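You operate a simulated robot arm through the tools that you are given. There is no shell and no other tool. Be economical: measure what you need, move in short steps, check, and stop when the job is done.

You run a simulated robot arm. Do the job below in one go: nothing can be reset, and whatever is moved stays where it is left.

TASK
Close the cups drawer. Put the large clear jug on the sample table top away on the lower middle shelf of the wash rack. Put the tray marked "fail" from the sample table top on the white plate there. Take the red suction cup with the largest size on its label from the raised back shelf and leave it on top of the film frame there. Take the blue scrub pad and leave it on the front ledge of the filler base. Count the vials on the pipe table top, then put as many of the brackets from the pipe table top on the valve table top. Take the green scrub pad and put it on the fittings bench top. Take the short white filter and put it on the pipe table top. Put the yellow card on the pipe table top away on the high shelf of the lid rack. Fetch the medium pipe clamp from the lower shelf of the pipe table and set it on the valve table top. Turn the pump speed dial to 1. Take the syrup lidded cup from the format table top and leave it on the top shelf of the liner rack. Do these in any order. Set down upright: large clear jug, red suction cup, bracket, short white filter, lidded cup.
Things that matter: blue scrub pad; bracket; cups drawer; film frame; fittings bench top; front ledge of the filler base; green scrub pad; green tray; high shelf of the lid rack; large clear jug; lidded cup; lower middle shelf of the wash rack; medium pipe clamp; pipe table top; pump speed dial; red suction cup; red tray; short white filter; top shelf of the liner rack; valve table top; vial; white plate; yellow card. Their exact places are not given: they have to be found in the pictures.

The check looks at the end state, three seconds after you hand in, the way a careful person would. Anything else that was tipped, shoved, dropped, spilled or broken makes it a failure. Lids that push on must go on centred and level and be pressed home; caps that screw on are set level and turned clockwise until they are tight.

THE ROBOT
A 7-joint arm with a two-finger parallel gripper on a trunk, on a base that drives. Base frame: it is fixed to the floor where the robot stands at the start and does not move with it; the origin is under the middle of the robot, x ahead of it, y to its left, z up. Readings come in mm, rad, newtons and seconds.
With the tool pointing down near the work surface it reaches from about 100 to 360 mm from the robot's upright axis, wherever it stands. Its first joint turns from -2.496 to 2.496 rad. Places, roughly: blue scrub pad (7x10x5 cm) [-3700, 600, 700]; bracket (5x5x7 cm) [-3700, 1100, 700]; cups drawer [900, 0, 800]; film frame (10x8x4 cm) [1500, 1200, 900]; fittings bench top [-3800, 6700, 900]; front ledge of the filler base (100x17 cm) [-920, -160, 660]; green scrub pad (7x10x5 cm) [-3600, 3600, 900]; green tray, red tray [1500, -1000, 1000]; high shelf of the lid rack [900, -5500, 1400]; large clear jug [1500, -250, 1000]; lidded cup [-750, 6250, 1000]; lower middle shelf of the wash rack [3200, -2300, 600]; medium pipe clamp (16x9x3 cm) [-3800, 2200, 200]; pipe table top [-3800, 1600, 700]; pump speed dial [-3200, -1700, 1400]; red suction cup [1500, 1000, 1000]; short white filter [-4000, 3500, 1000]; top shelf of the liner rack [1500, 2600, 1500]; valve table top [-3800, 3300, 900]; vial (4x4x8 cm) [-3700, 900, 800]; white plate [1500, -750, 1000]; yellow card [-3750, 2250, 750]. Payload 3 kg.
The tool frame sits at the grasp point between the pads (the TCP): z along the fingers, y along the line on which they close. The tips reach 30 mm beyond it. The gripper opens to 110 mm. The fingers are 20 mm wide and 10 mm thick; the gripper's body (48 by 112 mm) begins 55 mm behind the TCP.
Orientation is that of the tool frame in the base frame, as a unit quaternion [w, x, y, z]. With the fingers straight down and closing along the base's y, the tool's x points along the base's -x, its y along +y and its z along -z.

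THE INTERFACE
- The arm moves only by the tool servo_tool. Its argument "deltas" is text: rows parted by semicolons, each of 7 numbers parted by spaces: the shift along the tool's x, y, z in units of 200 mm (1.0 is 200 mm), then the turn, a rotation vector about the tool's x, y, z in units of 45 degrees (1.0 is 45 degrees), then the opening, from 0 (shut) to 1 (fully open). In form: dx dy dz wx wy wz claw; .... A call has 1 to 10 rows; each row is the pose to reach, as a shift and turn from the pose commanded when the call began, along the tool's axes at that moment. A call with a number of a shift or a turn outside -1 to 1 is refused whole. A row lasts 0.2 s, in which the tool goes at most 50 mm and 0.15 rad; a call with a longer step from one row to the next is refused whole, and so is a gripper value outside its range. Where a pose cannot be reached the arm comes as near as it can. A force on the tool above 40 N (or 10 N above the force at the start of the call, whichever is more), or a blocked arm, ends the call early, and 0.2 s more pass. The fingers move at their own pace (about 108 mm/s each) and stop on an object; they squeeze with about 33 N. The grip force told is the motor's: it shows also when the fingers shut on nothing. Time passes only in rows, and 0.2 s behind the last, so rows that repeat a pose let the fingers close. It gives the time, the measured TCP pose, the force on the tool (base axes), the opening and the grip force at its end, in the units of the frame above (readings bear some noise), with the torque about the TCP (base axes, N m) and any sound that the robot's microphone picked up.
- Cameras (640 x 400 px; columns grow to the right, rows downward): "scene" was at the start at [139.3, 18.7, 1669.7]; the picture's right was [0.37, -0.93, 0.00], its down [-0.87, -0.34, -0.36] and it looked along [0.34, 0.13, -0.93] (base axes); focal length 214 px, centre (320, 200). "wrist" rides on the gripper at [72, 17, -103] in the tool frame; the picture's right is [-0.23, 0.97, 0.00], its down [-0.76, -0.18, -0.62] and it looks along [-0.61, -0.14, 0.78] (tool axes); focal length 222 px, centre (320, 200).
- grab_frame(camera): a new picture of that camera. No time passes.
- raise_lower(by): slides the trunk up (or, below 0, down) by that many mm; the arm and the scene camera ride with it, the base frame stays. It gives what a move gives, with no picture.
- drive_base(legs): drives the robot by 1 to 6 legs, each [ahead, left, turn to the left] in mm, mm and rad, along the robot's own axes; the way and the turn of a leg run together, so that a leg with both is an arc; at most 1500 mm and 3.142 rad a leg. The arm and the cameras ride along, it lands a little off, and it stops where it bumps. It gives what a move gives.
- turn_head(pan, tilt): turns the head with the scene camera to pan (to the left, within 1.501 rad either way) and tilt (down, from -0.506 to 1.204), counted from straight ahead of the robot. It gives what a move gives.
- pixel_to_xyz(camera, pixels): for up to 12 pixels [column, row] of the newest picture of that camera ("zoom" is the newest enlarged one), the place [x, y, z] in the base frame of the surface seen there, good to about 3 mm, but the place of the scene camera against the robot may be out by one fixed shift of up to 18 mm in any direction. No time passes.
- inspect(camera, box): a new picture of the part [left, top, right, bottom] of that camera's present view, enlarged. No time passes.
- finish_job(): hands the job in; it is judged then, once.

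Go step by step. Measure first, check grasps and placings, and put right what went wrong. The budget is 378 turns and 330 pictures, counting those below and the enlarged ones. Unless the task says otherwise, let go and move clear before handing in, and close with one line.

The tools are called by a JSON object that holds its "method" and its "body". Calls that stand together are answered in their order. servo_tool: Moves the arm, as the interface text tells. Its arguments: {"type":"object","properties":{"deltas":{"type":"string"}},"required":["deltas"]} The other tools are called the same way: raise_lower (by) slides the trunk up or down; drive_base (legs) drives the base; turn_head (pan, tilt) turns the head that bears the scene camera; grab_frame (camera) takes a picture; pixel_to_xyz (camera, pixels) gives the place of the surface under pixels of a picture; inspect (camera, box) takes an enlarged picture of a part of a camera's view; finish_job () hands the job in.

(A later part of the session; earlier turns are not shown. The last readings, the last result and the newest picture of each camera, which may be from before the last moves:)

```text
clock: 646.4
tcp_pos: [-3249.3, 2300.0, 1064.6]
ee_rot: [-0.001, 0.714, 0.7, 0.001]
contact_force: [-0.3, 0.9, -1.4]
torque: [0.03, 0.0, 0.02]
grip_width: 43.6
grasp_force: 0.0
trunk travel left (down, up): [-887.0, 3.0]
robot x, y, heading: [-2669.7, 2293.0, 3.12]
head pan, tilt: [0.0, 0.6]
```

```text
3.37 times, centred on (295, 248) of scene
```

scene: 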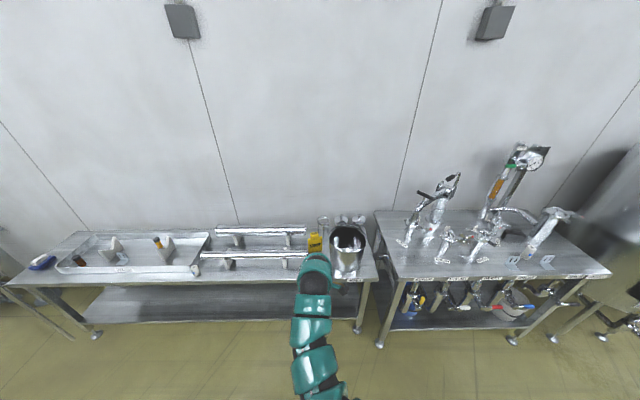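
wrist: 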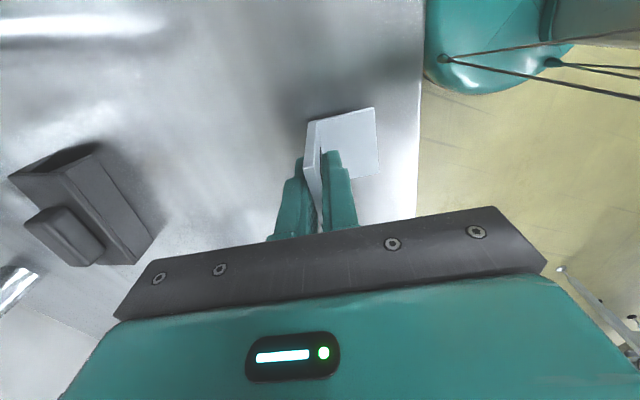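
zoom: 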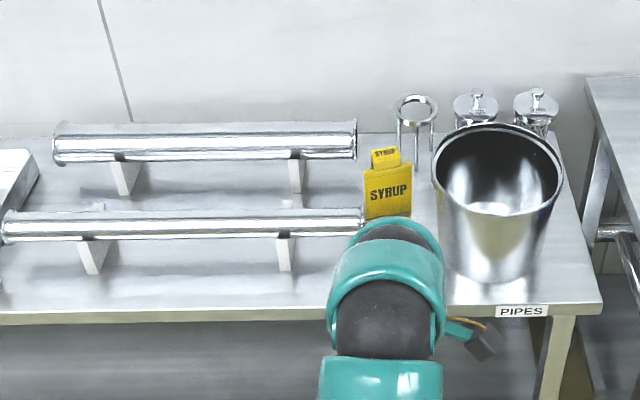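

Two vials confirmed. Now the lower shelf: lower the trunk and look in for the clamp.

{"method": "raise_lower", "body": {"by": -560}}

{"method": "turn_head", "body": {"pan": 0.1, "tilt": 0.5}}

{"method": "grab_frame", "body": {"camera": "scene"}}

{"method": "grab_frame", "body": {"camera": "wrist"}}

```text
refused: -560 is not a number from -400 to 400
```

```text
clock: 647.1
tcp_pos: [-3249.3, 2301.1, 1064.6]
ee_rot: [0.0, 0.714, 0.7, 0.001]
contact_force: [-0.4, -0.1, 0.0]
torque: [0.0, -0.04, 0.01]
grip_width: 44.2
grasp_force: 0.1
trunk travel left (down, up): [-887.0, 3.0]
robot x, y, heading: [-2670.3, 2297.3, 3.125]
head pan, tilt: [0.099, 0.499]
```

```text
121 pictures are left
```

scene: 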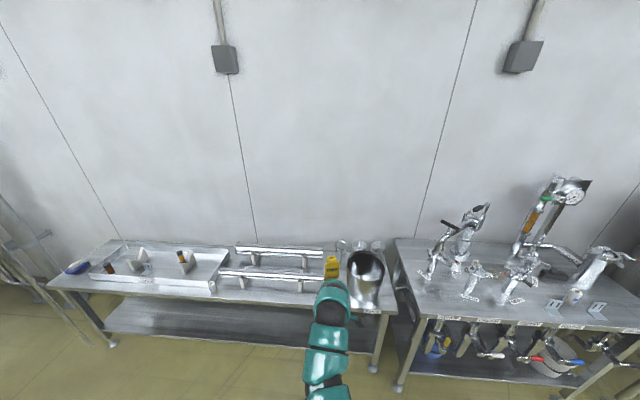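

```text
120 pictures are left
```

wrist: 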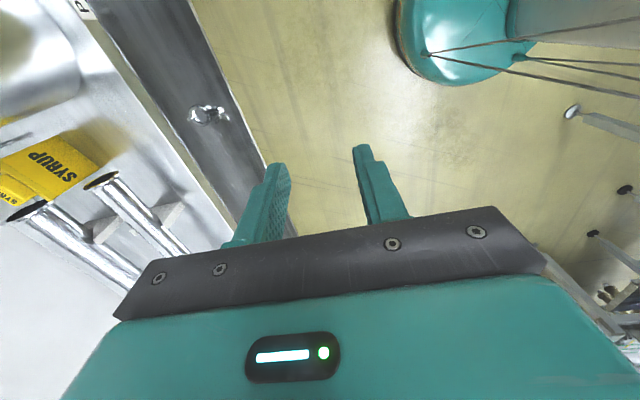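

Only one clamp is on the lower shelf (wrist (207,113)). Measure it and zoom.

{"method": "inspect", "body": {"camera": "wrist", "box": [160, 80, 260, 150]}}

{"method": "pixel_to_xyz", "body": {"camera": "wrist", "pixels": [[205, 113], [195, 115], [215, 108], [222, 118], [240, 130], [190, 90], [228, 90], [170, 60], [230, 150]]}}

{"method": "raise_lower", "body": {"by": -400}}

{"method": "grab_frame", "body": {"camera": "scene"}}

```text
5.71 times, centred on (210, 115) of wrist
```

zoom: 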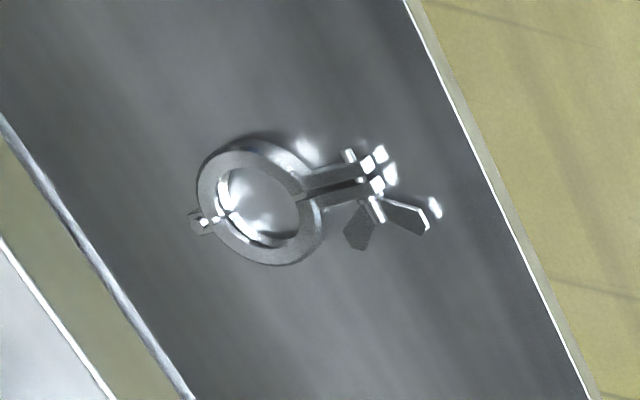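

```text
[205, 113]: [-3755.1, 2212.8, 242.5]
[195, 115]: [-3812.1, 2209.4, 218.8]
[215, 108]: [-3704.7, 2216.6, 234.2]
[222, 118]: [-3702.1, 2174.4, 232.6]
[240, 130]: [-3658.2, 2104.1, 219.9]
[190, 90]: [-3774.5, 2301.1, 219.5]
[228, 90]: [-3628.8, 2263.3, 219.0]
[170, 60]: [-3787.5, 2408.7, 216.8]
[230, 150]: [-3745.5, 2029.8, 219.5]
```

```text
clock: 650.9
tcp_pos: [-3250.3, 2299.5, 664.1]
ee_rot: [0.0, 0.715, 0.699, 0.002]
contact_force: [-0.5, 0.4, 0.7]
torque: [0.01, 0.02, 0.0]
grip_width: 43.9
grasp_force: 0.1
trunk travel left (down, up): [-487.0, 403.0]
robot x, y, heading: [-2669.1, 2295.5, 3.115]
head pan, tilt: [0.099, 0.499]
```

```text
118 pictures are left
```

scene: 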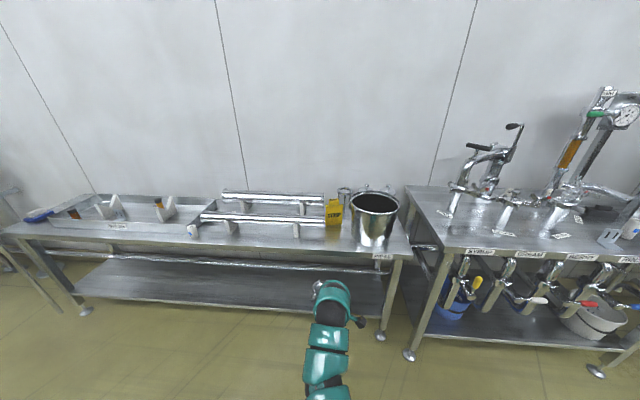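

The clamp is a ring ≈90 mm across lying flat (z 219–247), ears toward me. I'll grip across the ring along y: yaw the tool back 90° and lower.

{"method": "servo_tool", "body": {"deltas": "0 0 0 0 0 -0.17 0.7; 0 0 0 0 0 -0.34 1; 0 0 0 0 0 -0.51 1; 0 0 0 0 0 -0.68 1; 0 0 0 0 0 -0.85 1; 0 0 0 0 0 -1 1"}}

{"method": "servo_tool", "body": {"deltas": "0 0 0 0 0 -0.17 1; 0 0 0 0 0 -0.34 1; 0 0 0 0 0 -0.51 1; 0 0 0 0 0 -0.68 1; 0 0 0 0 0 -0.85 1; 0 0 0 0 0 -1 1"}}

{"method": "raise_lower", "body": {"by": -372}}

{"method": "grab_frame", "body": {"camera": "scene"}}

{"method": "grab_frame", "body": {"camera": "wrist"}}

```text
clock: 652.3
tcp_pos: [-3250.1, 2299.9, 663.6]
ee_rot: [0.001, 0.392, 0.92, 0.001]
contact_force: [0.7, 0.6, 0.4]
torque: [0.0, 0.02, 0.04]
grip_width: 109.9
grasp_force: 0.0
trunk travel left (down, up): [-487.0, 403.0]
robot x, y, heading: [-2667.8, 2293.8, 3.118]
head pan, tilt: [0.099, 0.499]
```

```text
clock: 653.7
tcp_pos: [-3250.9, 2300.5, 664.1]
ee_rot: [0.001, 0.01, 1.0, 0.001]
contact_force: [0.2, 0.4, 0.2]
torque: [-0.01, 0.01, -0.02]
grip_width: 109.8
grasp_force: 0.1
trunk travel left (down, up): [-487.0, 403.0]
robot x, y, heading: [-2671.1, 2293.4, 3.123]
head pan, tilt: [0.099, 0.499]
```

```text
clock: 657.3
tcp_pos: [-3252.4, 2300.7, 291.7]
ee_rot: [0.001, 0.01, 1.0, 0.001]
contact_force: [0.1, 0.2, -0.5]
torque: [-0.01, 0.0, -0.02]
grip_width: 110.4
grasp_force: 0.0
trunk travel left (down, up): [-115.0, 775.0]
robot x, y, heading: [-2669.8, 2292.7, 3.122]
head pan, tilt: [0.099, 0.499]
```

```text
117 pictures are left
```

scene: 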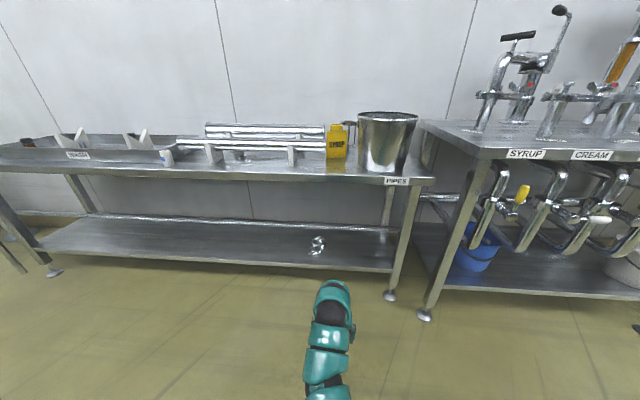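

```text
116 pictures are left
```

wrist: 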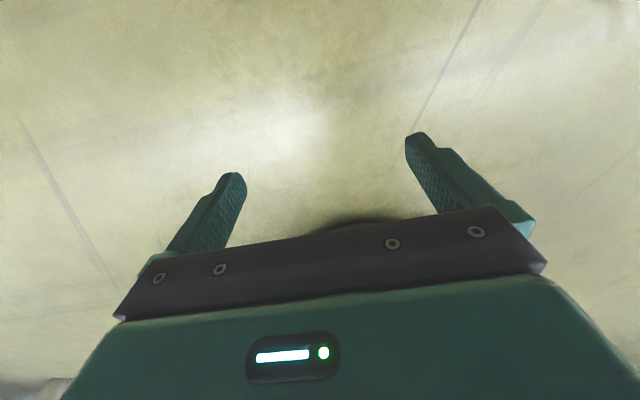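

The clamp is visible at (317,245). Line up (left 80) and drive in 430 mm, then look.

{"method": "drive_base", "body": {"legs": [[0, 78, 0.02], [430, 0, 0]]}}

{"method": "grab_frame", "body": {"camera": "wrist"}}

{"method": "grab_frame", "body": {"camera": "scene"}}

```text
clock: 660.6
tcp_pos: [-3686.1, 2216.9, 292.9]
ee_rot: [-0.001, 0.004, 1.0, 0.001]
contact_force: [-0.5, 0.0, -0.5]
torque: [-0.03, -0.03, 0.03]
grip_width: 109.6
grasp_force: 0.0
trunk travel left (down, up): [-115.0, 775.0]
robot x, y, heading: [-3106.9, 2221.9, 3.139]
head pan, tilt: [0.099, 0.499]
```

```text
115 pictures are left
```

wrist: 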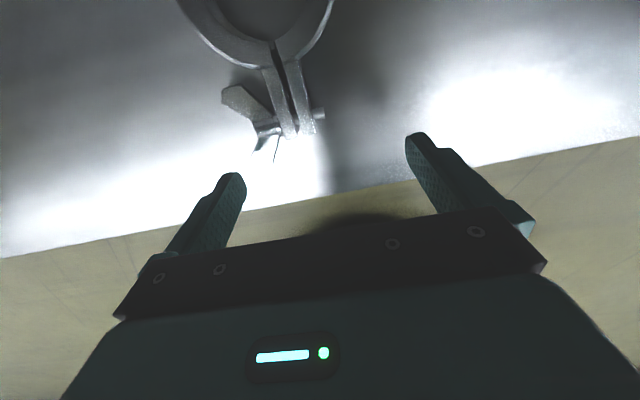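

```text
114 pictures are left
```

scene: 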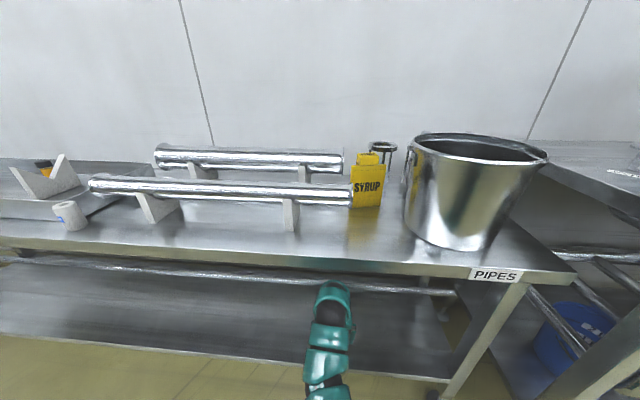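

Measure the ring's near edges and ears.

{"method": "pixel_to_xyz", "body": {"camera": "wrist", "pixels": [[182, 8], [330, 8], [225, 52], [300, 52], [265, 70], [280, 110], [240, 95], [315, 115], [210, 20], [305, 20]]}}

```text
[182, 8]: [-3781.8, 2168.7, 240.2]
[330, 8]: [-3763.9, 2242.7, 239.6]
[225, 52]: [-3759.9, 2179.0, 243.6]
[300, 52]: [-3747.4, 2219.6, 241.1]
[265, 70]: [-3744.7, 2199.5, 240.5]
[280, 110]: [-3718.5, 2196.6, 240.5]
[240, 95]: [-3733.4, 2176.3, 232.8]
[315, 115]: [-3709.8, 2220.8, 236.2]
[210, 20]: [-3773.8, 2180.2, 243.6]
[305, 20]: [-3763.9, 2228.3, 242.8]
```

Ring centre ≈(-3782,2208), R≈40. Drive ahead 96, left 9, then lower to TCP z≈254 and close.

{"method": "drive_base", "body": {"legs": [[96, 9, 0]]}}

{"method": "raise_lower", "body": {"by": -38}}

{"method": "grab_frame", "body": {"camera": "wrist"}}

```text
clock: 661.8
tcp_pos: [-3781.4, 2207.9, 293.3]
ee_rot: [0.0, 0.003, 1.0, 0.001]
contact_force: [-0.3, 1.0, 0.6]
torque: [0.01, 0.03, -0.01]
grip_width: 109.8
grasp_force: 0.1
trunk travel left (down, up): [-115.0, 775.0]
robot x, y, heading: [-3202.1, 2210.6, 3.136]
head pan, tilt: [0.099, 0.499]
```

```text
clock: 662.6
tcp_pos: [-3781.0, 2209.2, 254.2]
ee_rot: [0.0, 0.005, 1.0, 0.0]
contact_force: [0.0, 0.4, 0.7]
torque: [-0.01, 0.02, 0.01]
grip_width: 110.0
grasp_force: 0.1
trunk travel left (down, up): [-77.0, 813.0]
robot x, y, heading: [-3200.7, 2208.6, 3.139]
head pan, tilt: [0.099, 0.499]
```

```text
113 pictures are left
```

wrist: 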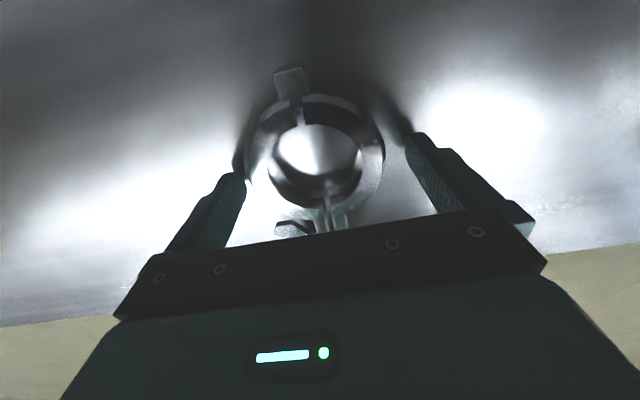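

Ring is between the fingers. Close and lift 30 mm.

{"method": "servo_tool", "body": {"deltas": "0 0 0 0 0 0 0.7; 0 0 0 0 0 0 0.4; 0 0 0 0 0 0 0.4; 0 0 0 0 0 0 0.4"}}

{"method": "raise_lower", "body": {"by": 40}}

{"method": "grab_frame", "body": {"camera": "wrist"}}

```text
clock: 663.6
tcp_pos: [-3782.7, 2209.2, 254.1]
ee_rot: [0.0, 0.004, 1.0, 0.001]
contact_force: [1.4, 0.0, 2.2]
torque: [-0.1, -0.1, 0.02]
grip_width: 85.0
grasp_force: 32.9
trunk travel left (down, up): [-77.0, 813.0]
robot x, y, heading: [-3202.1, 2213.4, 3.138]
head pan, tilt: [0.099, 0.499]
```

```text
clock: 664.4
tcp_pos: [-3780.9, 2207.1, 294.6]
ee_rot: [0.0, 0.004, 1.0, 0.001]
contact_force: [0.5, 0.8, -3.0]
torque: [-0.03, 0.0, 0.0]
grip_width: 85.0
grasp_force: 33.4
trunk travel left (down, up): [-117.0, 773.0]
robot x, y, heading: [-3203.2, 2213.0, 3.135]
head pan, tilt: [0.099, 0.499]
```

```text
112 pictures are left
```

wrist: 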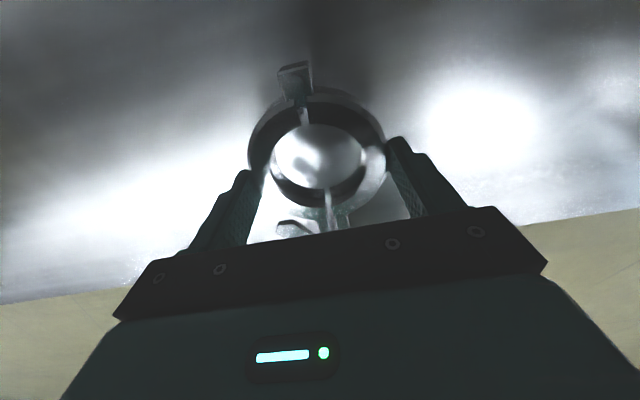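

Clamp held (85 mm). Back out, raise, and take it to the valve table.

{"method": "drive_base", "body": {"legs": [[-520, 0, 0]]}}

{"method": "raise_lower", "body": {"by": 390}}

{"method": "raise_lower", "body": {"by": 380}}

{"method": "drive_base", "body": {"legs": [[0, -1480, 0.005]]}}

{"method": "grab_frame", "body": {"camera": "scene"}}

```text
clock: 667.4
tcp_pos: [-3260.4, 2206.2, 293.2]
ee_rot: [0.0, 0.006, 1.0, 0.001]
contact_force: [-0.1, 0.8, -2.6]
torque: [-0.01, 0.01, -0.01]
grip_width: 85.2
grasp_force: 33.1
trunk travel left (down, up): [-117.0, 773.0]
robot x, y, heading: [-2679.6, 2206.0, 3.132]
head pan, tilt: [0.099, 0.499]
```

```text
clock: 671.2
tcp_pos: [-3261.5, 2205.0, 683.4]
ee_rot: [0.0, 0.006, 1.0, 0.003]
contact_force: [0.6, -0.9, -2.9]
torque: [0.0, 0.04, -0.03]
grip_width: 84.9
grasp_force: 33.2
trunk travel left (down, up): [-507.0, 383.0]
robot x, y, heading: [-2677.0, 2204.9, 3.13]
head pan, tilt: [0.099, 0.499]
```

```text
clock: 674.9
tcp_pos: [-3260.7, 2206.1, 1063.7]
ee_rot: [0.0, 0.006, 1.0, 0.001]
contact_force: [-0.4, -0.2, -3.8]
torque: [0.04, 0.01, 0.02]
grip_width: 85.1
grasp_force: 32.9
trunk travel left (down, up): [-887.0, 3.0]
robot x, y, heading: [-2678.9, 2204.4, 3.127]
head pan, tilt: [0.099, 0.499]
```

```text
clock: 682.1
tcp_pos: [-3227.2, 3684.1, 1064.6]
ee_rot: [0.0, 0.018, 1.0, 0.001]
contact_force: [1.0, -0.6, -3.3]
torque: [0.01, 0.05, -0.02]
grip_width: 85.1
grasp_force: 33.2
trunk travel left (down, up): [-887.0, 3.0]
robot x, y, heading: [-2648.5, 3664.7, 3.109]
head pan, tilt: [0.099, 0.499]
```

```text
111 pictures are left
```

scene: 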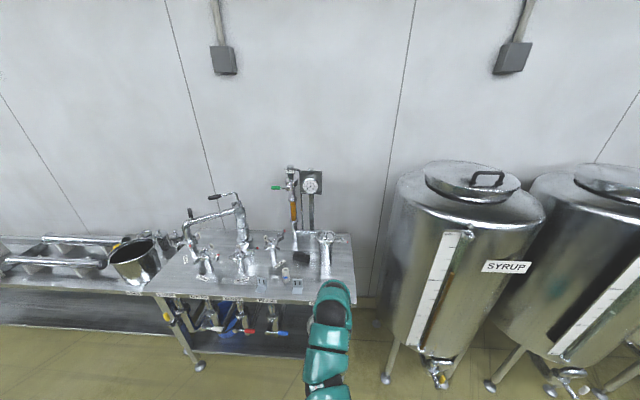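

Move to ≈(-3600,3685) and lower.

{"method": "drive_base", "body": {"legs": [[0, -18, 0.031], [372, 0, 0]]}}

{"method": "raise_lower", "body": {"by": -155}}

{"method": "grab_frame", "body": {"camera": "wrist"}}

{"method": "inspect", "body": {"camera": "scene", "box": [220, 220, 420, 360]}}

```text
clock: 684.9
tcp_pos: [-3597.8, 3684.9, 1064.3]
ee_rot: [0.002, 0.003, 1.0, 0.003]
contact_force: [-0.2, -0.3, -2.9]
torque: [0.01, 0.03, 0.0]
grip_width: 85.2
grasp_force: 33.0
trunk travel left (down, up): [-887.0, 3.0]
robot x, y, heading: [-3015.1, 3688.4, 3.137]
head pan, tilt: [0.099, 0.499]
```

```text
clock: 686.6
tcp_pos: [-3595.8, 3684.2, 908.2]
ee_rot: [0.0, 0.004, 1.0, 0.002]
contact_force: [-0.3, 0.2, -3.2]
torque: [0.03, 0.04, 0.0]
grip_width: 85.2
grasp_force: 32.3
trunk travel left (down, up): [-732.0, 158.0]
robot x, y, heading: [-3013.6, 3689.2, 3.135]
head pan, tilt: [0.099, 0.499]
```

```text
110 pictures are left
```

wrist: 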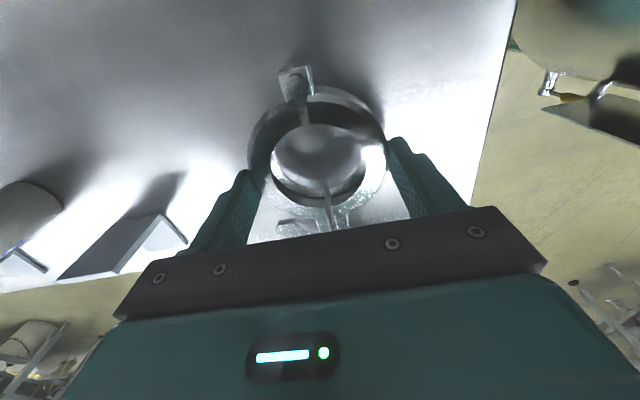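

```text
2.86 times, centred on (320, 290) of scene
```

zoom: 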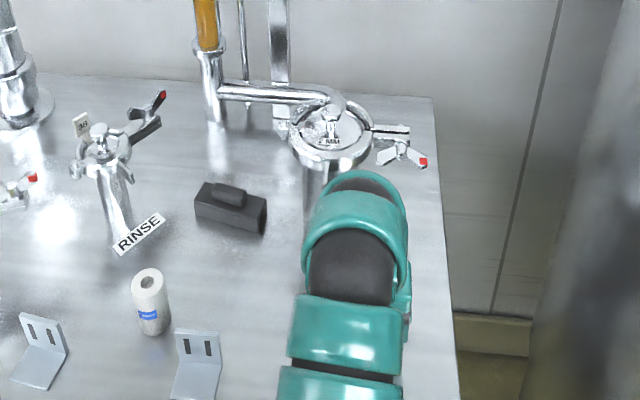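

Clear of everything. Lower ~15 mm to contact.

{"method": "servo_tool", "body": {"deltas": "0 0 0.03 0 0 0 0.4; 0 0 0.055 0 0 0 0.4; 0 0 0.065 0 0 0 0.4; 0 0 0.075 0 0 0 0.4; 0 0 0.083 0 0 0 0.4"}}

```text
clock: 687.8
tcp_pos: [-3596.7, 3686.4, 894.0]
ee_rot: [-0.002, 0.003, 1.0, 0.0]
contact_force: [-0.9, 0.8, 21.9]
torque: [-0.46, -0.5, 0.11]
grip_width: 85.1
grasp_force: 32.9
trunk travel left (down, up): [-732.0, 158.0]
robot x, y, heading: [-3017.7, 3689.7, 3.135]
head pan, tilt: [0.099, 0.499]
```

{"method": "servo_tool", "body": {"deltas": "0 0 -0.006 0 0 0 0.6; 0 0 -0.006 0 0 0 0.97; 0 0 -0.006 0 0 0 0.97; 0 0 -0.05 0 0 0 0.97"}}

{"method": "raise_lower", "body": {"by": 155}}

{"method": "grab_frame", "body": {"camera": "wrist"}}

```text
clock: 688.8
tcp_pos: [-3594.9, 3684.3, 902.7]
ee_rot: [0.0, 0.003, 1.0, 0.002]
contact_force: [-0.4, -0.1, 0.5]
torque: [0.02, -0.04, -0.01]
grip_width: 106.3
grasp_force: 0.0
trunk travel left (down, up): [-732.0, 158.0]
robot x, y, heading: [-3020.9, 3687.5, 3.137]
head pan, tilt: [0.099, 0.499]
```

```text
clock: 690.6
tcp_pos: [-3595.1, 3685.0, 1057.6]
ee_rot: [0.0, 0.003, 1.0, 0.002]
contact_force: [0.2, 0.8, 0.1]
torque: [0.02, 0.0, -0.04]
grip_width: 106.6
grasp_force: 0.0
trunk travel left (down, up): [-887.0, 3.0]
robot x, y, heading: [-3016.9, 3691.5, 3.138]
head pan, tilt: [0.099, 0.499]
```

```text
108 pictures are left
```

wrist: 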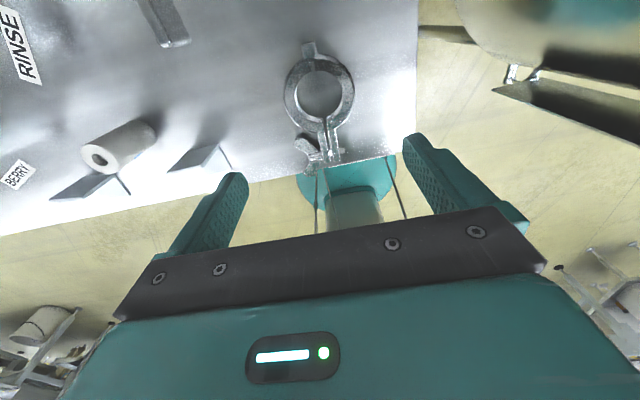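

Clamp is down. Next the yellow card: back off and go in front of it (y≈2270).

{"method": "drive_base", "body": {"legs": [[-340, 0, 0], [0, 1400, 0]]}}

{"method": "turn_head", "body": {"pan": 0.0, "tilt": 0.6}}

{"method": "grab_frame", "body": {"camera": "scene"}}

{"method": "inspect", "body": {"camera": "scene", "box": [270, 190, 390, 270]}}

```text
clock: 699.4
tcp_pos: [-3237.7, 2283.3, 1057.5]
ee_rot: [0.0, -0.009, 1.0, 0.002]
contact_force: [0.0, 0.0, 1.1]
torque: [-0.04, 0.0, -0.01]
grip_width: 106.9
grasp_force: 0.0
trunk travel left (down, up): [-887.0, 3.0]
robot x, y, heading: [-2657.3, 2302.8, -3.12]
head pan, tilt: [0.099, 0.499]
```

```text
clock: 700.1
tcp_pos: [-3238.7, 2283.5, 1056.9]
ee_rot: [-0.001, -0.01, 1.0, 0.001]
contact_force: [0.0, -0.3, -0.3]
torque: [-0.01, 0.0, 0.0]
grip_width: 106.8
grasp_force: 0.1
trunk travel left (down, up): [-887.0, 3.0]
robot x, y, heading: [-2657.7, 2305.0, -3.124]
head pan, tilt: [0.0, 0.6]
```

```text
107 pictures are left
```

scene: 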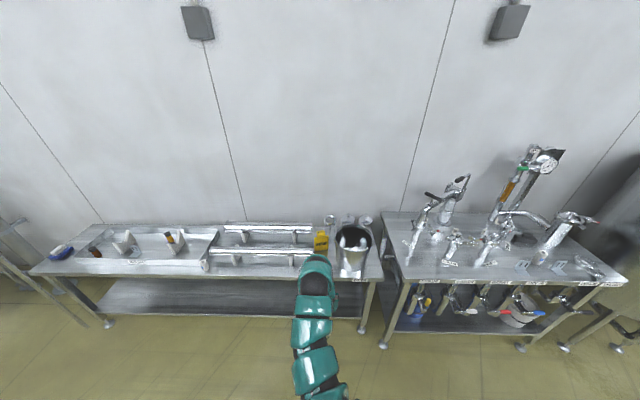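

```text
5.00 times, centred on (330, 230) of scene
```

zoom: 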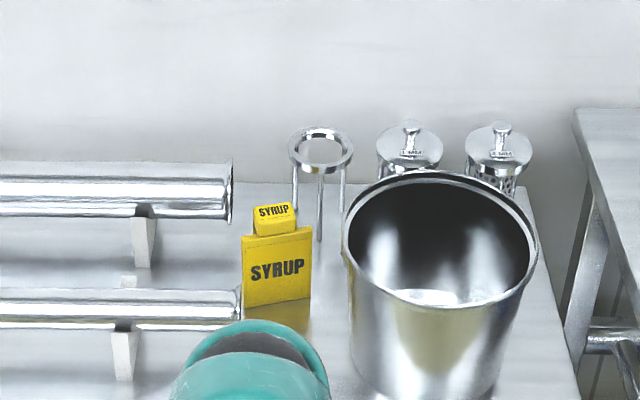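

Measure the card's block and board.

{"method": "pixel_to_xyz", "body": {"camera": "zoom", "pixels": [[275, 212], [257, 213], [295, 210], [278, 228], [245, 240], [310, 235], [275, 270], [246, 303], [308, 296], [278, 303], [240, 300], [350, 290]]}}

```text
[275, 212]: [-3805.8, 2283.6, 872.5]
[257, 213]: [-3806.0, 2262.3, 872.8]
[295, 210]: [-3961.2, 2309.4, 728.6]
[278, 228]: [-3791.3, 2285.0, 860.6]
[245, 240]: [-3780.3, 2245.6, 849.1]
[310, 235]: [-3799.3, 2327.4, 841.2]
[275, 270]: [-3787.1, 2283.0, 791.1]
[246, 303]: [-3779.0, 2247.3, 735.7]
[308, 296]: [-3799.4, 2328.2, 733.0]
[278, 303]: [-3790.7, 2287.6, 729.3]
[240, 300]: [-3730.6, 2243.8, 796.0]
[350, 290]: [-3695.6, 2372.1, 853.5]
```

The card (84 mm board with a 43×22 mm block on top, block z 840–862) must go to a high shelf, so grip the block's sides with the tool pitched ~30°. Pitch the tool up now.

{"method": "servo_tool", "body": {"deltas": "0 0 0 0 0.17 0 0.65; 0 0 0 0 0.34 0 0.65; 0 0 0 0 0.51 0 0.65; 0 0 0 0 0.68 0 0.65; 0 0 0 0 0.75 0 0.65"}}

{"method": "servo_tool", "body": {"deltas": "0 0 0 0 0.17 0 0.65; 0 0 0 0 0.34 0 0.65; 0 0 0 0 0.51 0 0.65; 0 0 0 0 0.6 0 0.65"}}

{"method": "grab_frame", "body": {"camera": "wrist"}}

```text
clock: 701.3
tcp_pos: [-3238.3, 2282.9, 1057.2]
ee_rot: [-0.291, -0.009, 0.957, -0.001]
contact_force: [0.5, -0.4, -0.8]
torque: [-0.02, 0.0, -0.02]
grip_width: 71.4
grasp_force: 0.1
trunk travel left (down, up): [-887.0, 3.0]
robot x, y, heading: [-2655.2, 2306.3, -3.123]
head pan, tilt: [0.0, 0.6]
```

```text
clock: 702.3
tcp_pos: [-3238.7, 2285.6, 1057.1]
ee_rot: [-0.506, -0.008, 0.862, -0.003]
contact_force: [0.2, 0.4, 0.3]
torque: [0.03, 0.01, 0.02]
grip_width: 71.2
grasp_force: 0.1
trunk travel left (down, up): [-887.0, 3.0]
robot x, y, heading: [-2655.8, 2299.6, -3.121]
head pan, tilt: [0.0, 0.6]
```

```text
105 pictures are left
```

wrist: 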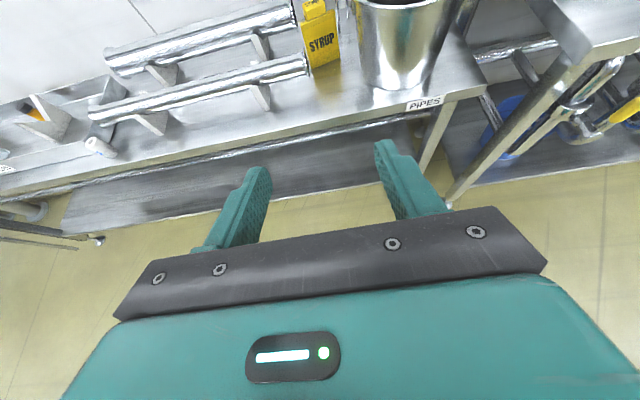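

Pitch is 29°. Yaw 12° left to face the card, lower the trunk 130 and drive closer for a precise look.

{"method": "servo_tool", "body": {"deltas": "0 0 0 0.12 0 -0.07 0.65; 0 0 0 0.24 0 -0.135 0.65; 0 0 0 0.24 0 -0.135 0.65"}}

{"method": "raise_lower", "body": {"by": -130}}

{"method": "drive_base", "body": {"legs": [[380, -25, -0.02]]}}

{"method": "grab_frame", "body": {"camera": "wrist"}}

```text
clock: 703.1
tcp_pos: [-3238.7, 2283.3, 1055.7]
ee_rot: [-0.501, -0.103, 0.857, -0.058]
contact_force: [-1.2, 0.2, 0.5]
torque: [0.03, -0.01, 0.01]
grip_width: 71.5
grasp_force: 0.1
trunk travel left (down, up): [-887.0, 3.0]
robot x, y, heading: [-2656.0, 2299.6, -3.122]
head pan, tilt: [0.0, 0.6]
```

```text
clock: 704.6
tcp_pos: [-3239.4, 2283.3, 926.7]
ee_rot: [-0.502, -0.102, 0.857, -0.058]
contact_force: [0.6, 0.4, 0.0]
torque: [-0.03, 0.01, 0.04]
grip_width: 71.4
grasp_force: 0.1
trunk travel left (down, up): [-757.0, 133.0]
robot x, y, heading: [-2655.8, 2301.8, -3.122]
head pan, tilt: [0.0, 0.6]
```

```text
clock: 707.0
tcp_pos: [-3614.1, 2309.4, 926.8]
ee_rot: [-0.502, -0.097, 0.857, -0.055]
contact_force: [-0.1, -0.4, 0.6]
torque: [0.0, 0.01, 0.02]
grip_width: 71.4
grasp_force: 0.1
trunk travel left (down, up): [-757.0, 133.0]
robot x, y, heading: [-3030.7, 2320.2, -3.135]
head pan, tilt: [0.0, 0.6]
```

```text
104 pictures are left
```

wrist: 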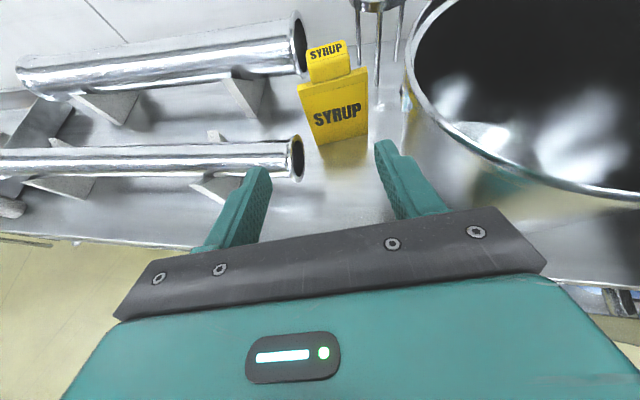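

{"method": "pixel_to_xyz", "body": {"camera": "wrist", "pixels": [[308, 60], [350, 52], [313, 80], [352, 70], [330, 68], [326, 45], [300, 88], [366, 72], [320, 143], [366, 130], [335, 100], [405, 85]]}}

{"method": "inspect", "body": {"camera": "wrist", "box": [280, 25, 400, 155]}}

```text
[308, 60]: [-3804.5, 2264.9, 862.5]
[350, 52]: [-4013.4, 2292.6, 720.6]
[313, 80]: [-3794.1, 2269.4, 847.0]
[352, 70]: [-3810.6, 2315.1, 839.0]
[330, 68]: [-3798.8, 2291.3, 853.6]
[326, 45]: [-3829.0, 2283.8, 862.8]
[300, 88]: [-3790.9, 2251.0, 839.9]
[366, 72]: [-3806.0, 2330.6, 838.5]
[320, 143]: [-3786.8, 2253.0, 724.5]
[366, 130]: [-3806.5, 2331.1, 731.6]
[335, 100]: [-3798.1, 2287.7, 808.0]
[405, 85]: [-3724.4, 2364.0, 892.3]
```

```text
3.08 times, centred on (340, 90) of wrist
```

zoom: 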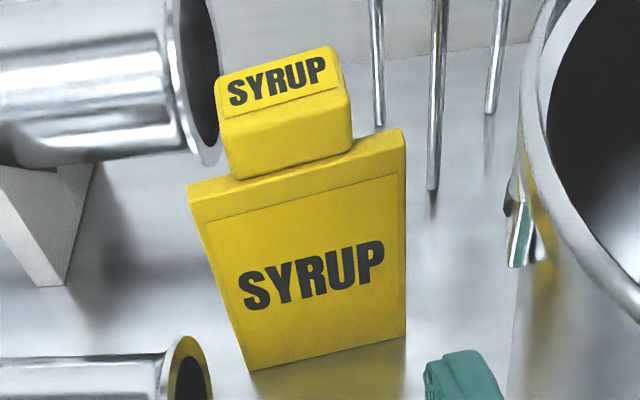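

The pot rim (z 892) is close on the right, so reduce the yaw to 5° and go to a pre-grasp 90 mm short of the block (-3813,2289,853).

{"method": "servo_tool", "body": {"deltas": "0.04 0.02 0.15 -0.04 0 0.02 0.6; 0.08 0.035 0.3 -0.08 0 0.04 0.6; 0.12 0.05 0.45 -0.12 0 0.06 0.6; 0.162 0.067 0.6 -0.15 0 0.083 0.6; 0.162 0.067 0.6 -0.15 0 0.083 0.6"}}

{"method": "grab_frame", "body": {"camera": "wrist"}}

```text
clock: 708.2
tcp_pos: [-3733.5, 2297.6, 896.4]
ee_rot: [-0.504, -0.039, 0.862, -0.021]
contact_force: [0.2, -0.4, -0.3]
torque: [0.01, 0.02, -0.03]
grip_width: 65.9
grasp_force: 0.1
trunk travel left (down, up): [-757.0, 133.0]
robot x, y, heading: [-3037.5, 2322.4, -3.137]
head pan, tilt: [0.0, 0.6]
```

```text
102 pictures are left
```

wrist: 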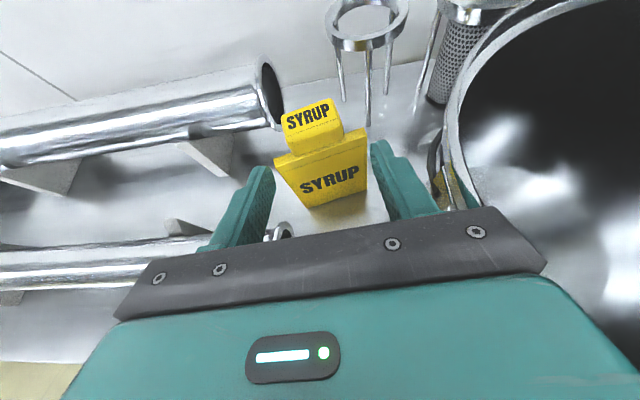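

Advance 90 mm along the fingers and close on the block.

{"method": "servo_tool", "body": {"deltas": "0 0 0.15 0 0 0 0.6; 0 0 0.3 0 0 0 0.6; 0 0 0.45 0 0 0 0.6; 0 0 0.45 0 0 0 0.6; 0 0 0.45 0 0 0 0.4; 0 0 0.45 0 0 0 0.2; 0 0 0.45 0 0 0 0.2"}}

{"method": "grab_frame", "body": {"camera": "wrist"}}

```text
clock: 709.4
tcp_pos: [-3816.3, 2290.9, 856.7]
ee_rot: [-0.511, -0.039, 0.859, -0.021]
contact_force: [-3.6, -0.7, 6.9]
torque: [-0.09, 0.26, 0.01]
grip_width: 49.5
grasp_force: 27.1
trunk travel left (down, up): [-757.0, 133.0]
robot x, y, heading: [-3031.0, 2319.7, -3.134]
head pan, tilt: [0.0, 0.6]
stopped in row 6: the force on the tool passed its limit at 42 N (the readings are from after the stop); the commanded pose is now the measured one
```

```text
101 pictures are left
```

wrist: 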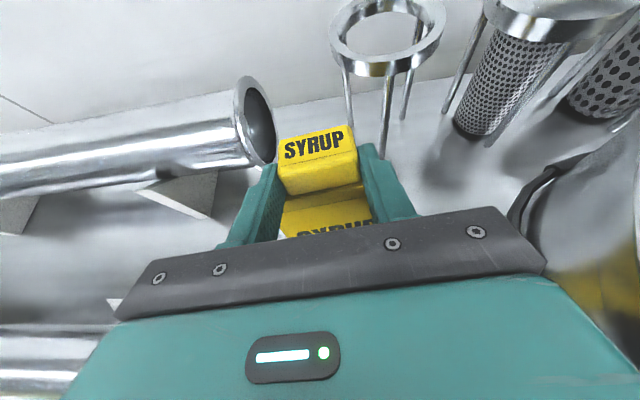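

The block is between the pads. Finish closing and lift with the trunk.

{"method": "servo_tool", "body": {"deltas": "0 0 0 0 0 0 0.2; 0 0 0 0 0 0 0.2; 0 0 0 0 0 0 0.2"}}

{"method": "raise_lower", "body": {"by": 60}}

{"method": "grab_frame", "body": {"camera": "wrist"}}

```text
clock: 710.2
tcp_pos: [-3814.6, 2292.1, 857.4]
ee_rot: [-0.51, -0.039, 0.859, -0.021]
contact_force: [0.5, 0.3, 6.1]
torque: [-0.25, -0.04, 0.04]
grip_width: 49.1
grasp_force: 32.8
trunk travel left (down, up): [-757.0, 133.0]
robot x, y, heading: [-3033.9, 2319.7, -3.14]
head pan, tilt: [0.0, 0.6]
```

```text
clock: 711.2
tcp_pos: [-3814.1, 2291.0, 916.8]
ee_rot: [-0.509, -0.039, 0.859, -0.021]
contact_force: [0.5, -0.7, -0.6]
torque: [-0.01, 0.03, -0.01]
grip_width: 49.1
grasp_force: 33.1
trunk travel left (down, up): [-817.0, 73.0]
robot x, y, heading: [-3032.6, 2316.1, -3.138]
head pan, tilt: [0.0, 0.6]
```

```text
100 pictures are left
```

wrist: 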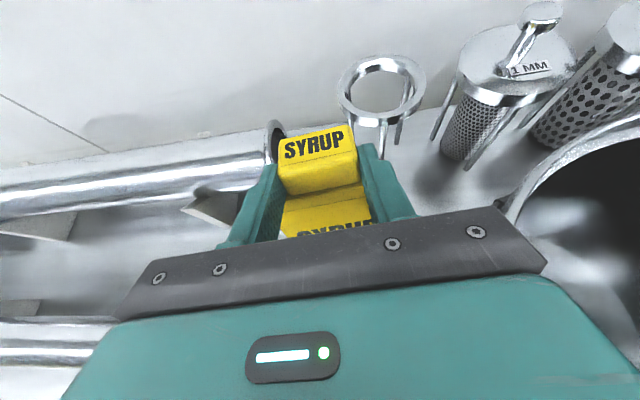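

Card held. Raise to the top, back out, retract the arm, and turn to face south for the trip to the lid rack.

{"method": "raise_lower", "body": {"by": 72}}

{"method": "drive_base", "body": {"legs": [[-520, 0, 0]]}}

{"method": "servo_tool", "body": {"deltas": "-0.1 0 -0.2 0 0 0 0.2; -0.2 0 -0.4 0 0 0 0.2; -0.3 0 -0.55 0 0 0 0.2; -0.4 0 -0.72 0 0 0 0.2"}}

{"method": "drive_base", "body": {"legs": [[0, 0, 1.567], [1450, 0, 0], [1450, 0, 0]]}}

{"method": "turn_head", "body": {"pan": 0.0, "tilt": 0.4}}

{"method": "grab_frame", "body": {"camera": "scene"}}

```text
clock: 712.3
tcp_pos: [-3813.5, 2292.0, 989.1]
ee_rot: [-0.51, -0.039, 0.859, -0.022]
contact_force: [-0.1, 0.2, -0.3]
torque: [0.02, -0.01, -0.02]
grip_width: 48.7
grasp_force: 32.9
trunk travel left (down, up): [-889.0, 1.0]
robot x, y, heading: [-3034.3, 2322.0, -3.138]
head pan, tilt: [0.0, 0.6]
```

```text
clock: 715.4
tcp_pos: [-3298.9, 2296.4, 989.9]
ee_rot: [-0.51, -0.039, 0.859, -0.021]
contact_force: [1.3, 0.1, -0.7]
torque: [-0.02, -0.01, 0.0]
grip_width: 48.9
grasp_force: 33.1
trunk travel left (down, up): [-889.0, 1.0]
robot x, y, heading: [-2518.3, 2324.1, -3.139]
head pan, tilt: [0.0, 0.6]
```

```text
clock: 716.4
tcp_pos: [-3132.5, 2310.5, 991.8]
ee_rot: [-0.511, -0.038, 0.859, -0.02]
contact_force: [1.1, 0.9, 0.8]
torque: [0.0, 0.01, 0.0]
grip_width: 48.7
grasp_force: 33.0
trunk travel left (down, up): [-889.0, 1.0]
robot x, y, heading: [-2520.6, 2325.7, -3.143]
head pan, tilt: [0.0, 0.6]
```

```text
clock: 734.4
tcp_pos: [-2408.8, -1236.7, 990.2]
ee_rot: [0.339, 0.645, -0.57, 0.38]
contact_force: [-0.7, 0.6, -0.6]
torque: [0.05, 0.0, 0.0]
grip_width: 48.8
grasp_force: 32.8
trunk travel left (down, up): [-889.0, 1.0]
robot x, y, heading: [-2445.0, -617.1, -1.529]
head pan, tilt: [0.0, 0.6]
```

```text
clock: 735.1
tcp_pos: [-2409.2, -1236.5, 990.2]
ee_rot: [0.34, 0.645, -0.569, 0.381]
contact_force: [0.2, 0.1, -1.5]
torque: [-0.03, -0.01, 0.01]
grip_width: 49.1
grasp_force: 33.0
trunk travel left (down, up): [-889.0, 1.0]
robot x, y, heading: [-2444.4, -623.0, -1.533]
head pan, tilt: [0.0, 0.4]
```

```text
99 pictures are left
```

scene: 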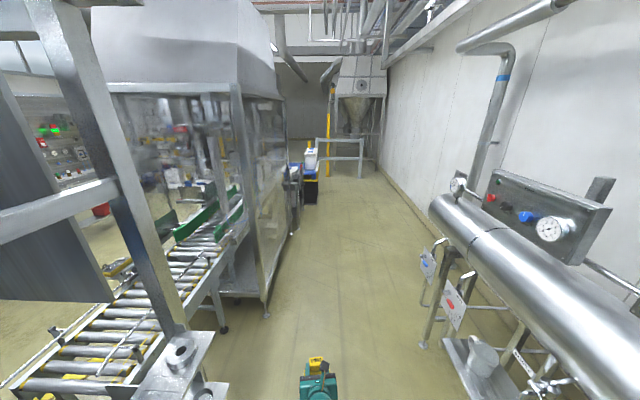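

Corridor is clear. Drive south to y≈-5950, turn left to face east, then shift to the passage line y≈-6230.

{"method": "drive_base", "body": {"legs": [[0, -170, -0.038], [1400, 0, 0], [1400, 0, 0], [1400, 0, 0], [1120, 0, 0]]}}

{"method": "grab_frame", "body": {"camera": "scene"}}

```text
clock: 761.4
tcp_pos: [-2521.3, -6496.8, 990.7]
ee_rot: [0.343, 0.639, -0.575, 0.378]
contact_force: [-0.5, 0.1, -1.2]
torque: [0.01, 0.03, 0.0]
grip_width: 49.3
grasp_force: 32.6
trunk travel left (down, up): [-889.0, 1.0]
robot x, y, heading: [-2547.5, -5881.3, -1.552]
head pan, tilt: [0.0, 0.4]
```

```text
98 pictures are left
```

scene: 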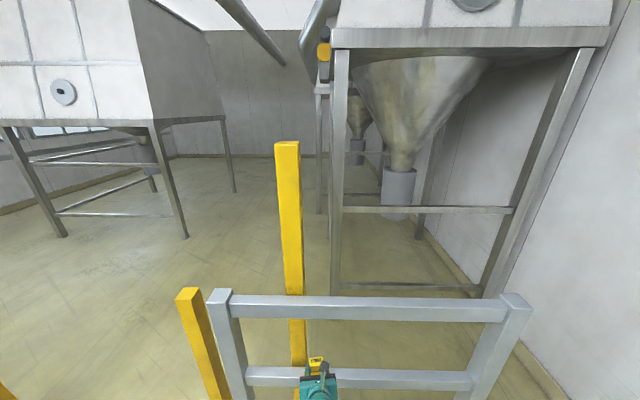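

Gate rails are ~200 mm ahead of the hand. Advance 50, turn left to face east, then shift right (south) and go.

{"method": "drive_base", "body": {"legs": [[45, 0, 0], [0, 0, 1.55], [0, -270, 0], [1300, 0, 0], [1000, 0, 0]]}}

{"method": "grab_frame", "body": {"camera": "scene"}}

```text
clock: 778.4
tcp_pos: [356.7, -6153.4, 990.2]
ee_rot: [-0.025, 0.859, 0.046, 0.509]
contact_force: [0.0, 0.6, -0.8]
torque: [-0.02, 0.0, 0.01]
grip_width: 48.8
grasp_force: 33.6
trunk travel left (down, up): [-889.0, 1.0]
robot x, y, heading: [-258.4, -6175.6, 0.019]
head pan, tilt: [0.0, 0.4]
```

```text
97 pictures are left
```

scene: 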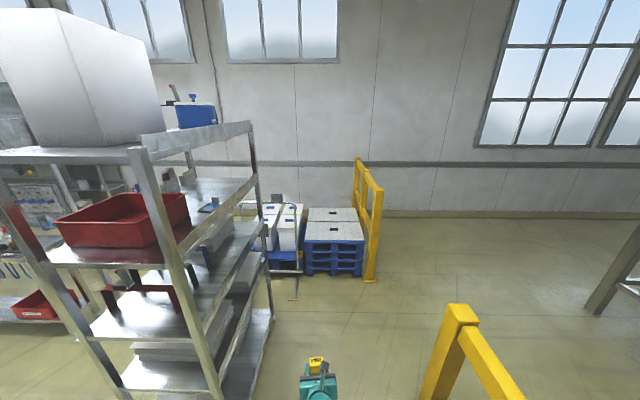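

The lid rack's front faces north. Turn to north, drive up past it on the west side, and look at its front.

{"method": "drive_base", "body": {"legs": [[0, 0, 1.552], [1000, 0, 0], [700, 0, 0]]}}

{"method": "turn_head", "body": {"pan": -1.5, "tilt": 0.25}}

{"method": "grab_frame", "body": {"camera": "scene"}}

```text
clock: 790.7
tcp_pos: [-186.2, -3862.8, 988.7]
ee_rot: [-0.367, 0.593, 0.623, 0.353]
contact_force: [0.1, 1.1, -0.1]
torque: [0.0, 0.04, 0.01]
grip_width: 49.1
grasp_force: 33.1
trunk travel left (down, up): [-889.0, 1.0]
robot x, y, heading: [-199.0, -4482.1, 1.537]
head pan, tilt: [0.0, 0.4]
```

```text
clock: 792.3
tcp_pos: [-186.0, -3863.2, 990.6]
ee_rot: [-0.368, 0.593, 0.623, 0.354]
contact_force: [0.6, 0.0, 0.5]
torque: [-0.01, -0.01, -0.01]
grip_width: 48.8
grasp_force: 33.3
trunk travel left (down, up): [-889.0, 1.0]
robot x, y, heading: [-197.3, -4480.2, 1.539]
head pan, tilt: [-1.499, 0.25]
```

```text
96 pictures are left
```

scene: 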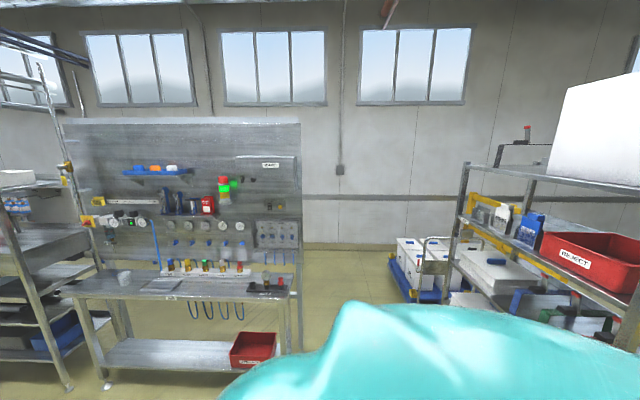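

Turn to face south and strafe left (east) in front of the rack, then look.

{"method": "drive_base", "body": {"legs": [[0, 0, -3.11], [-120, 0, 0], [0, 800, 0]]}}

{"method": "turn_head", "body": {"pan": 0.0, "tilt": 0.3}}

{"method": "grab_frame", "body": {"camera": "scene"}}

{"method": "inspect", "body": {"camera": "scene", "box": [140, 130, 460, 290]}}

```text
clock: 804.6
tcp_pos: [609.5, -4964.8, 990.6]
ee_rot: [0.344, 0.638, -0.578, 0.376]
contact_force: [-0.1, 0.1, -0.4]
torque: [0.0, -0.02, -0.02]
grip_width: 48.8
grasp_force: 32.5
trunk travel left (down, up): [-889.0, 1.0]
robot x, y, heading: [588.1, -4347.6, -1.552]
head pan, tilt: [-1.499, 0.25]
```

```text
clock: 806.2
tcp_pos: [609.7, -4964.8, 989.8]
ee_rot: [0.344, 0.638, -0.578, 0.376]
contact_force: [0.0, 0.5, -0.7]
torque: [0.01, 0.0, 0.02]
grip_width: 48.8
grasp_force: 32.5
trunk travel left (down, up): [-889.0, 1.0]
robot x, y, heading: [589.2, -4346.8, -1.55]
head pan, tilt: [0.0, 0.3]
```

```text
95 pictures are left
```

scene: 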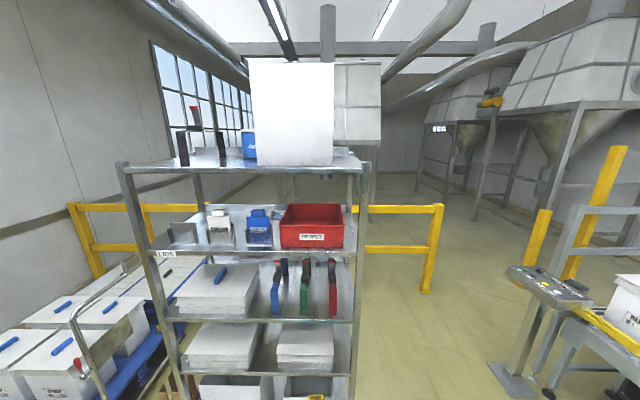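

```text
2.00 times, centred on (300, 210) of scene
```

zoom: 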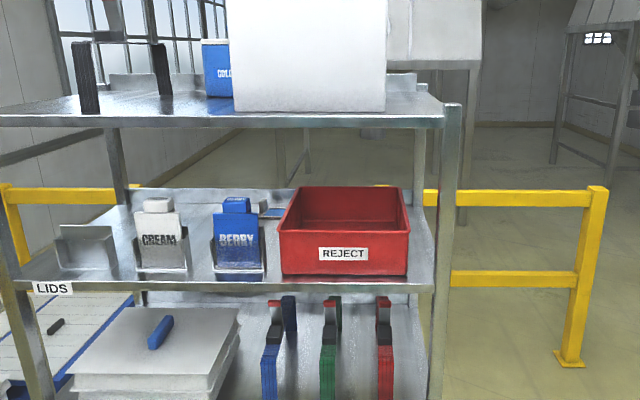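

The shelf labelled LIDS at z≈1400 has card holders (CREAM, BERRY) and an empty one on the left. Zoom and measure.

{"method": "inspect", "body": {"camera": "scene", "box": [140, 185, 290, 270]}}

{"method": "pixel_to_xyz", "body": {"camera": "scene", "pixels": [[171, 235], [196, 233], [184, 228], [184, 241], [200, 241], [165, 247], [160, 252], [219, 235], [240, 245], [258, 235], [205, 262], [210, 220]]}}

```text
4.27 times, centred on (215, 228) of scene
```

zoom: 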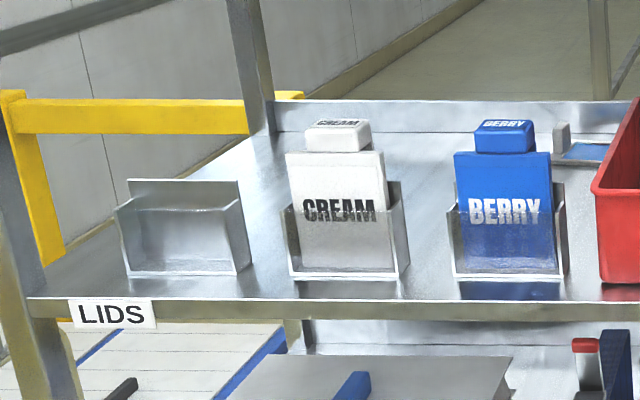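

```text
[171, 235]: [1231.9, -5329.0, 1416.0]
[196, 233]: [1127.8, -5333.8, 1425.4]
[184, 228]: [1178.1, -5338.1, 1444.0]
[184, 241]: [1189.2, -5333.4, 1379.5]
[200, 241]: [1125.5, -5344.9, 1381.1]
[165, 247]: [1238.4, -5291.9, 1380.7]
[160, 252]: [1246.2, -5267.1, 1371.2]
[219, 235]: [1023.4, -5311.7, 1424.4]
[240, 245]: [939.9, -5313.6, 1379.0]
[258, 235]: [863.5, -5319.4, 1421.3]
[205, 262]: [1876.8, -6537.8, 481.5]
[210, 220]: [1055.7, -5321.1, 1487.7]
```

Measure the upper shelf's front edge/underside, the holder's front and back panels, and the free front strip.

{"method": "pixel_to_xyz", "body": {"camera": "scene", "pixels": [[200, 168], [250, 170], [300, 172], [250, 164], [184, 252], [230, 255], [205, 250], [253, 250], [270, 252], [228, 250], [178, 234], [190, 224]]}}

```text
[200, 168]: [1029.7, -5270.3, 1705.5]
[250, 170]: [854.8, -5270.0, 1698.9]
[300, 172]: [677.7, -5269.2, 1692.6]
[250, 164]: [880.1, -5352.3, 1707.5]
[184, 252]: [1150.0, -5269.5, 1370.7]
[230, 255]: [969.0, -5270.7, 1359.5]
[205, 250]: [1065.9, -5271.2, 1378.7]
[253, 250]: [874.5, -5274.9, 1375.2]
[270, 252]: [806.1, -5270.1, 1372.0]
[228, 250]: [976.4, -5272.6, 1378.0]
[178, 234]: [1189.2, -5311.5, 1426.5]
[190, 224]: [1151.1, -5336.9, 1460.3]
```

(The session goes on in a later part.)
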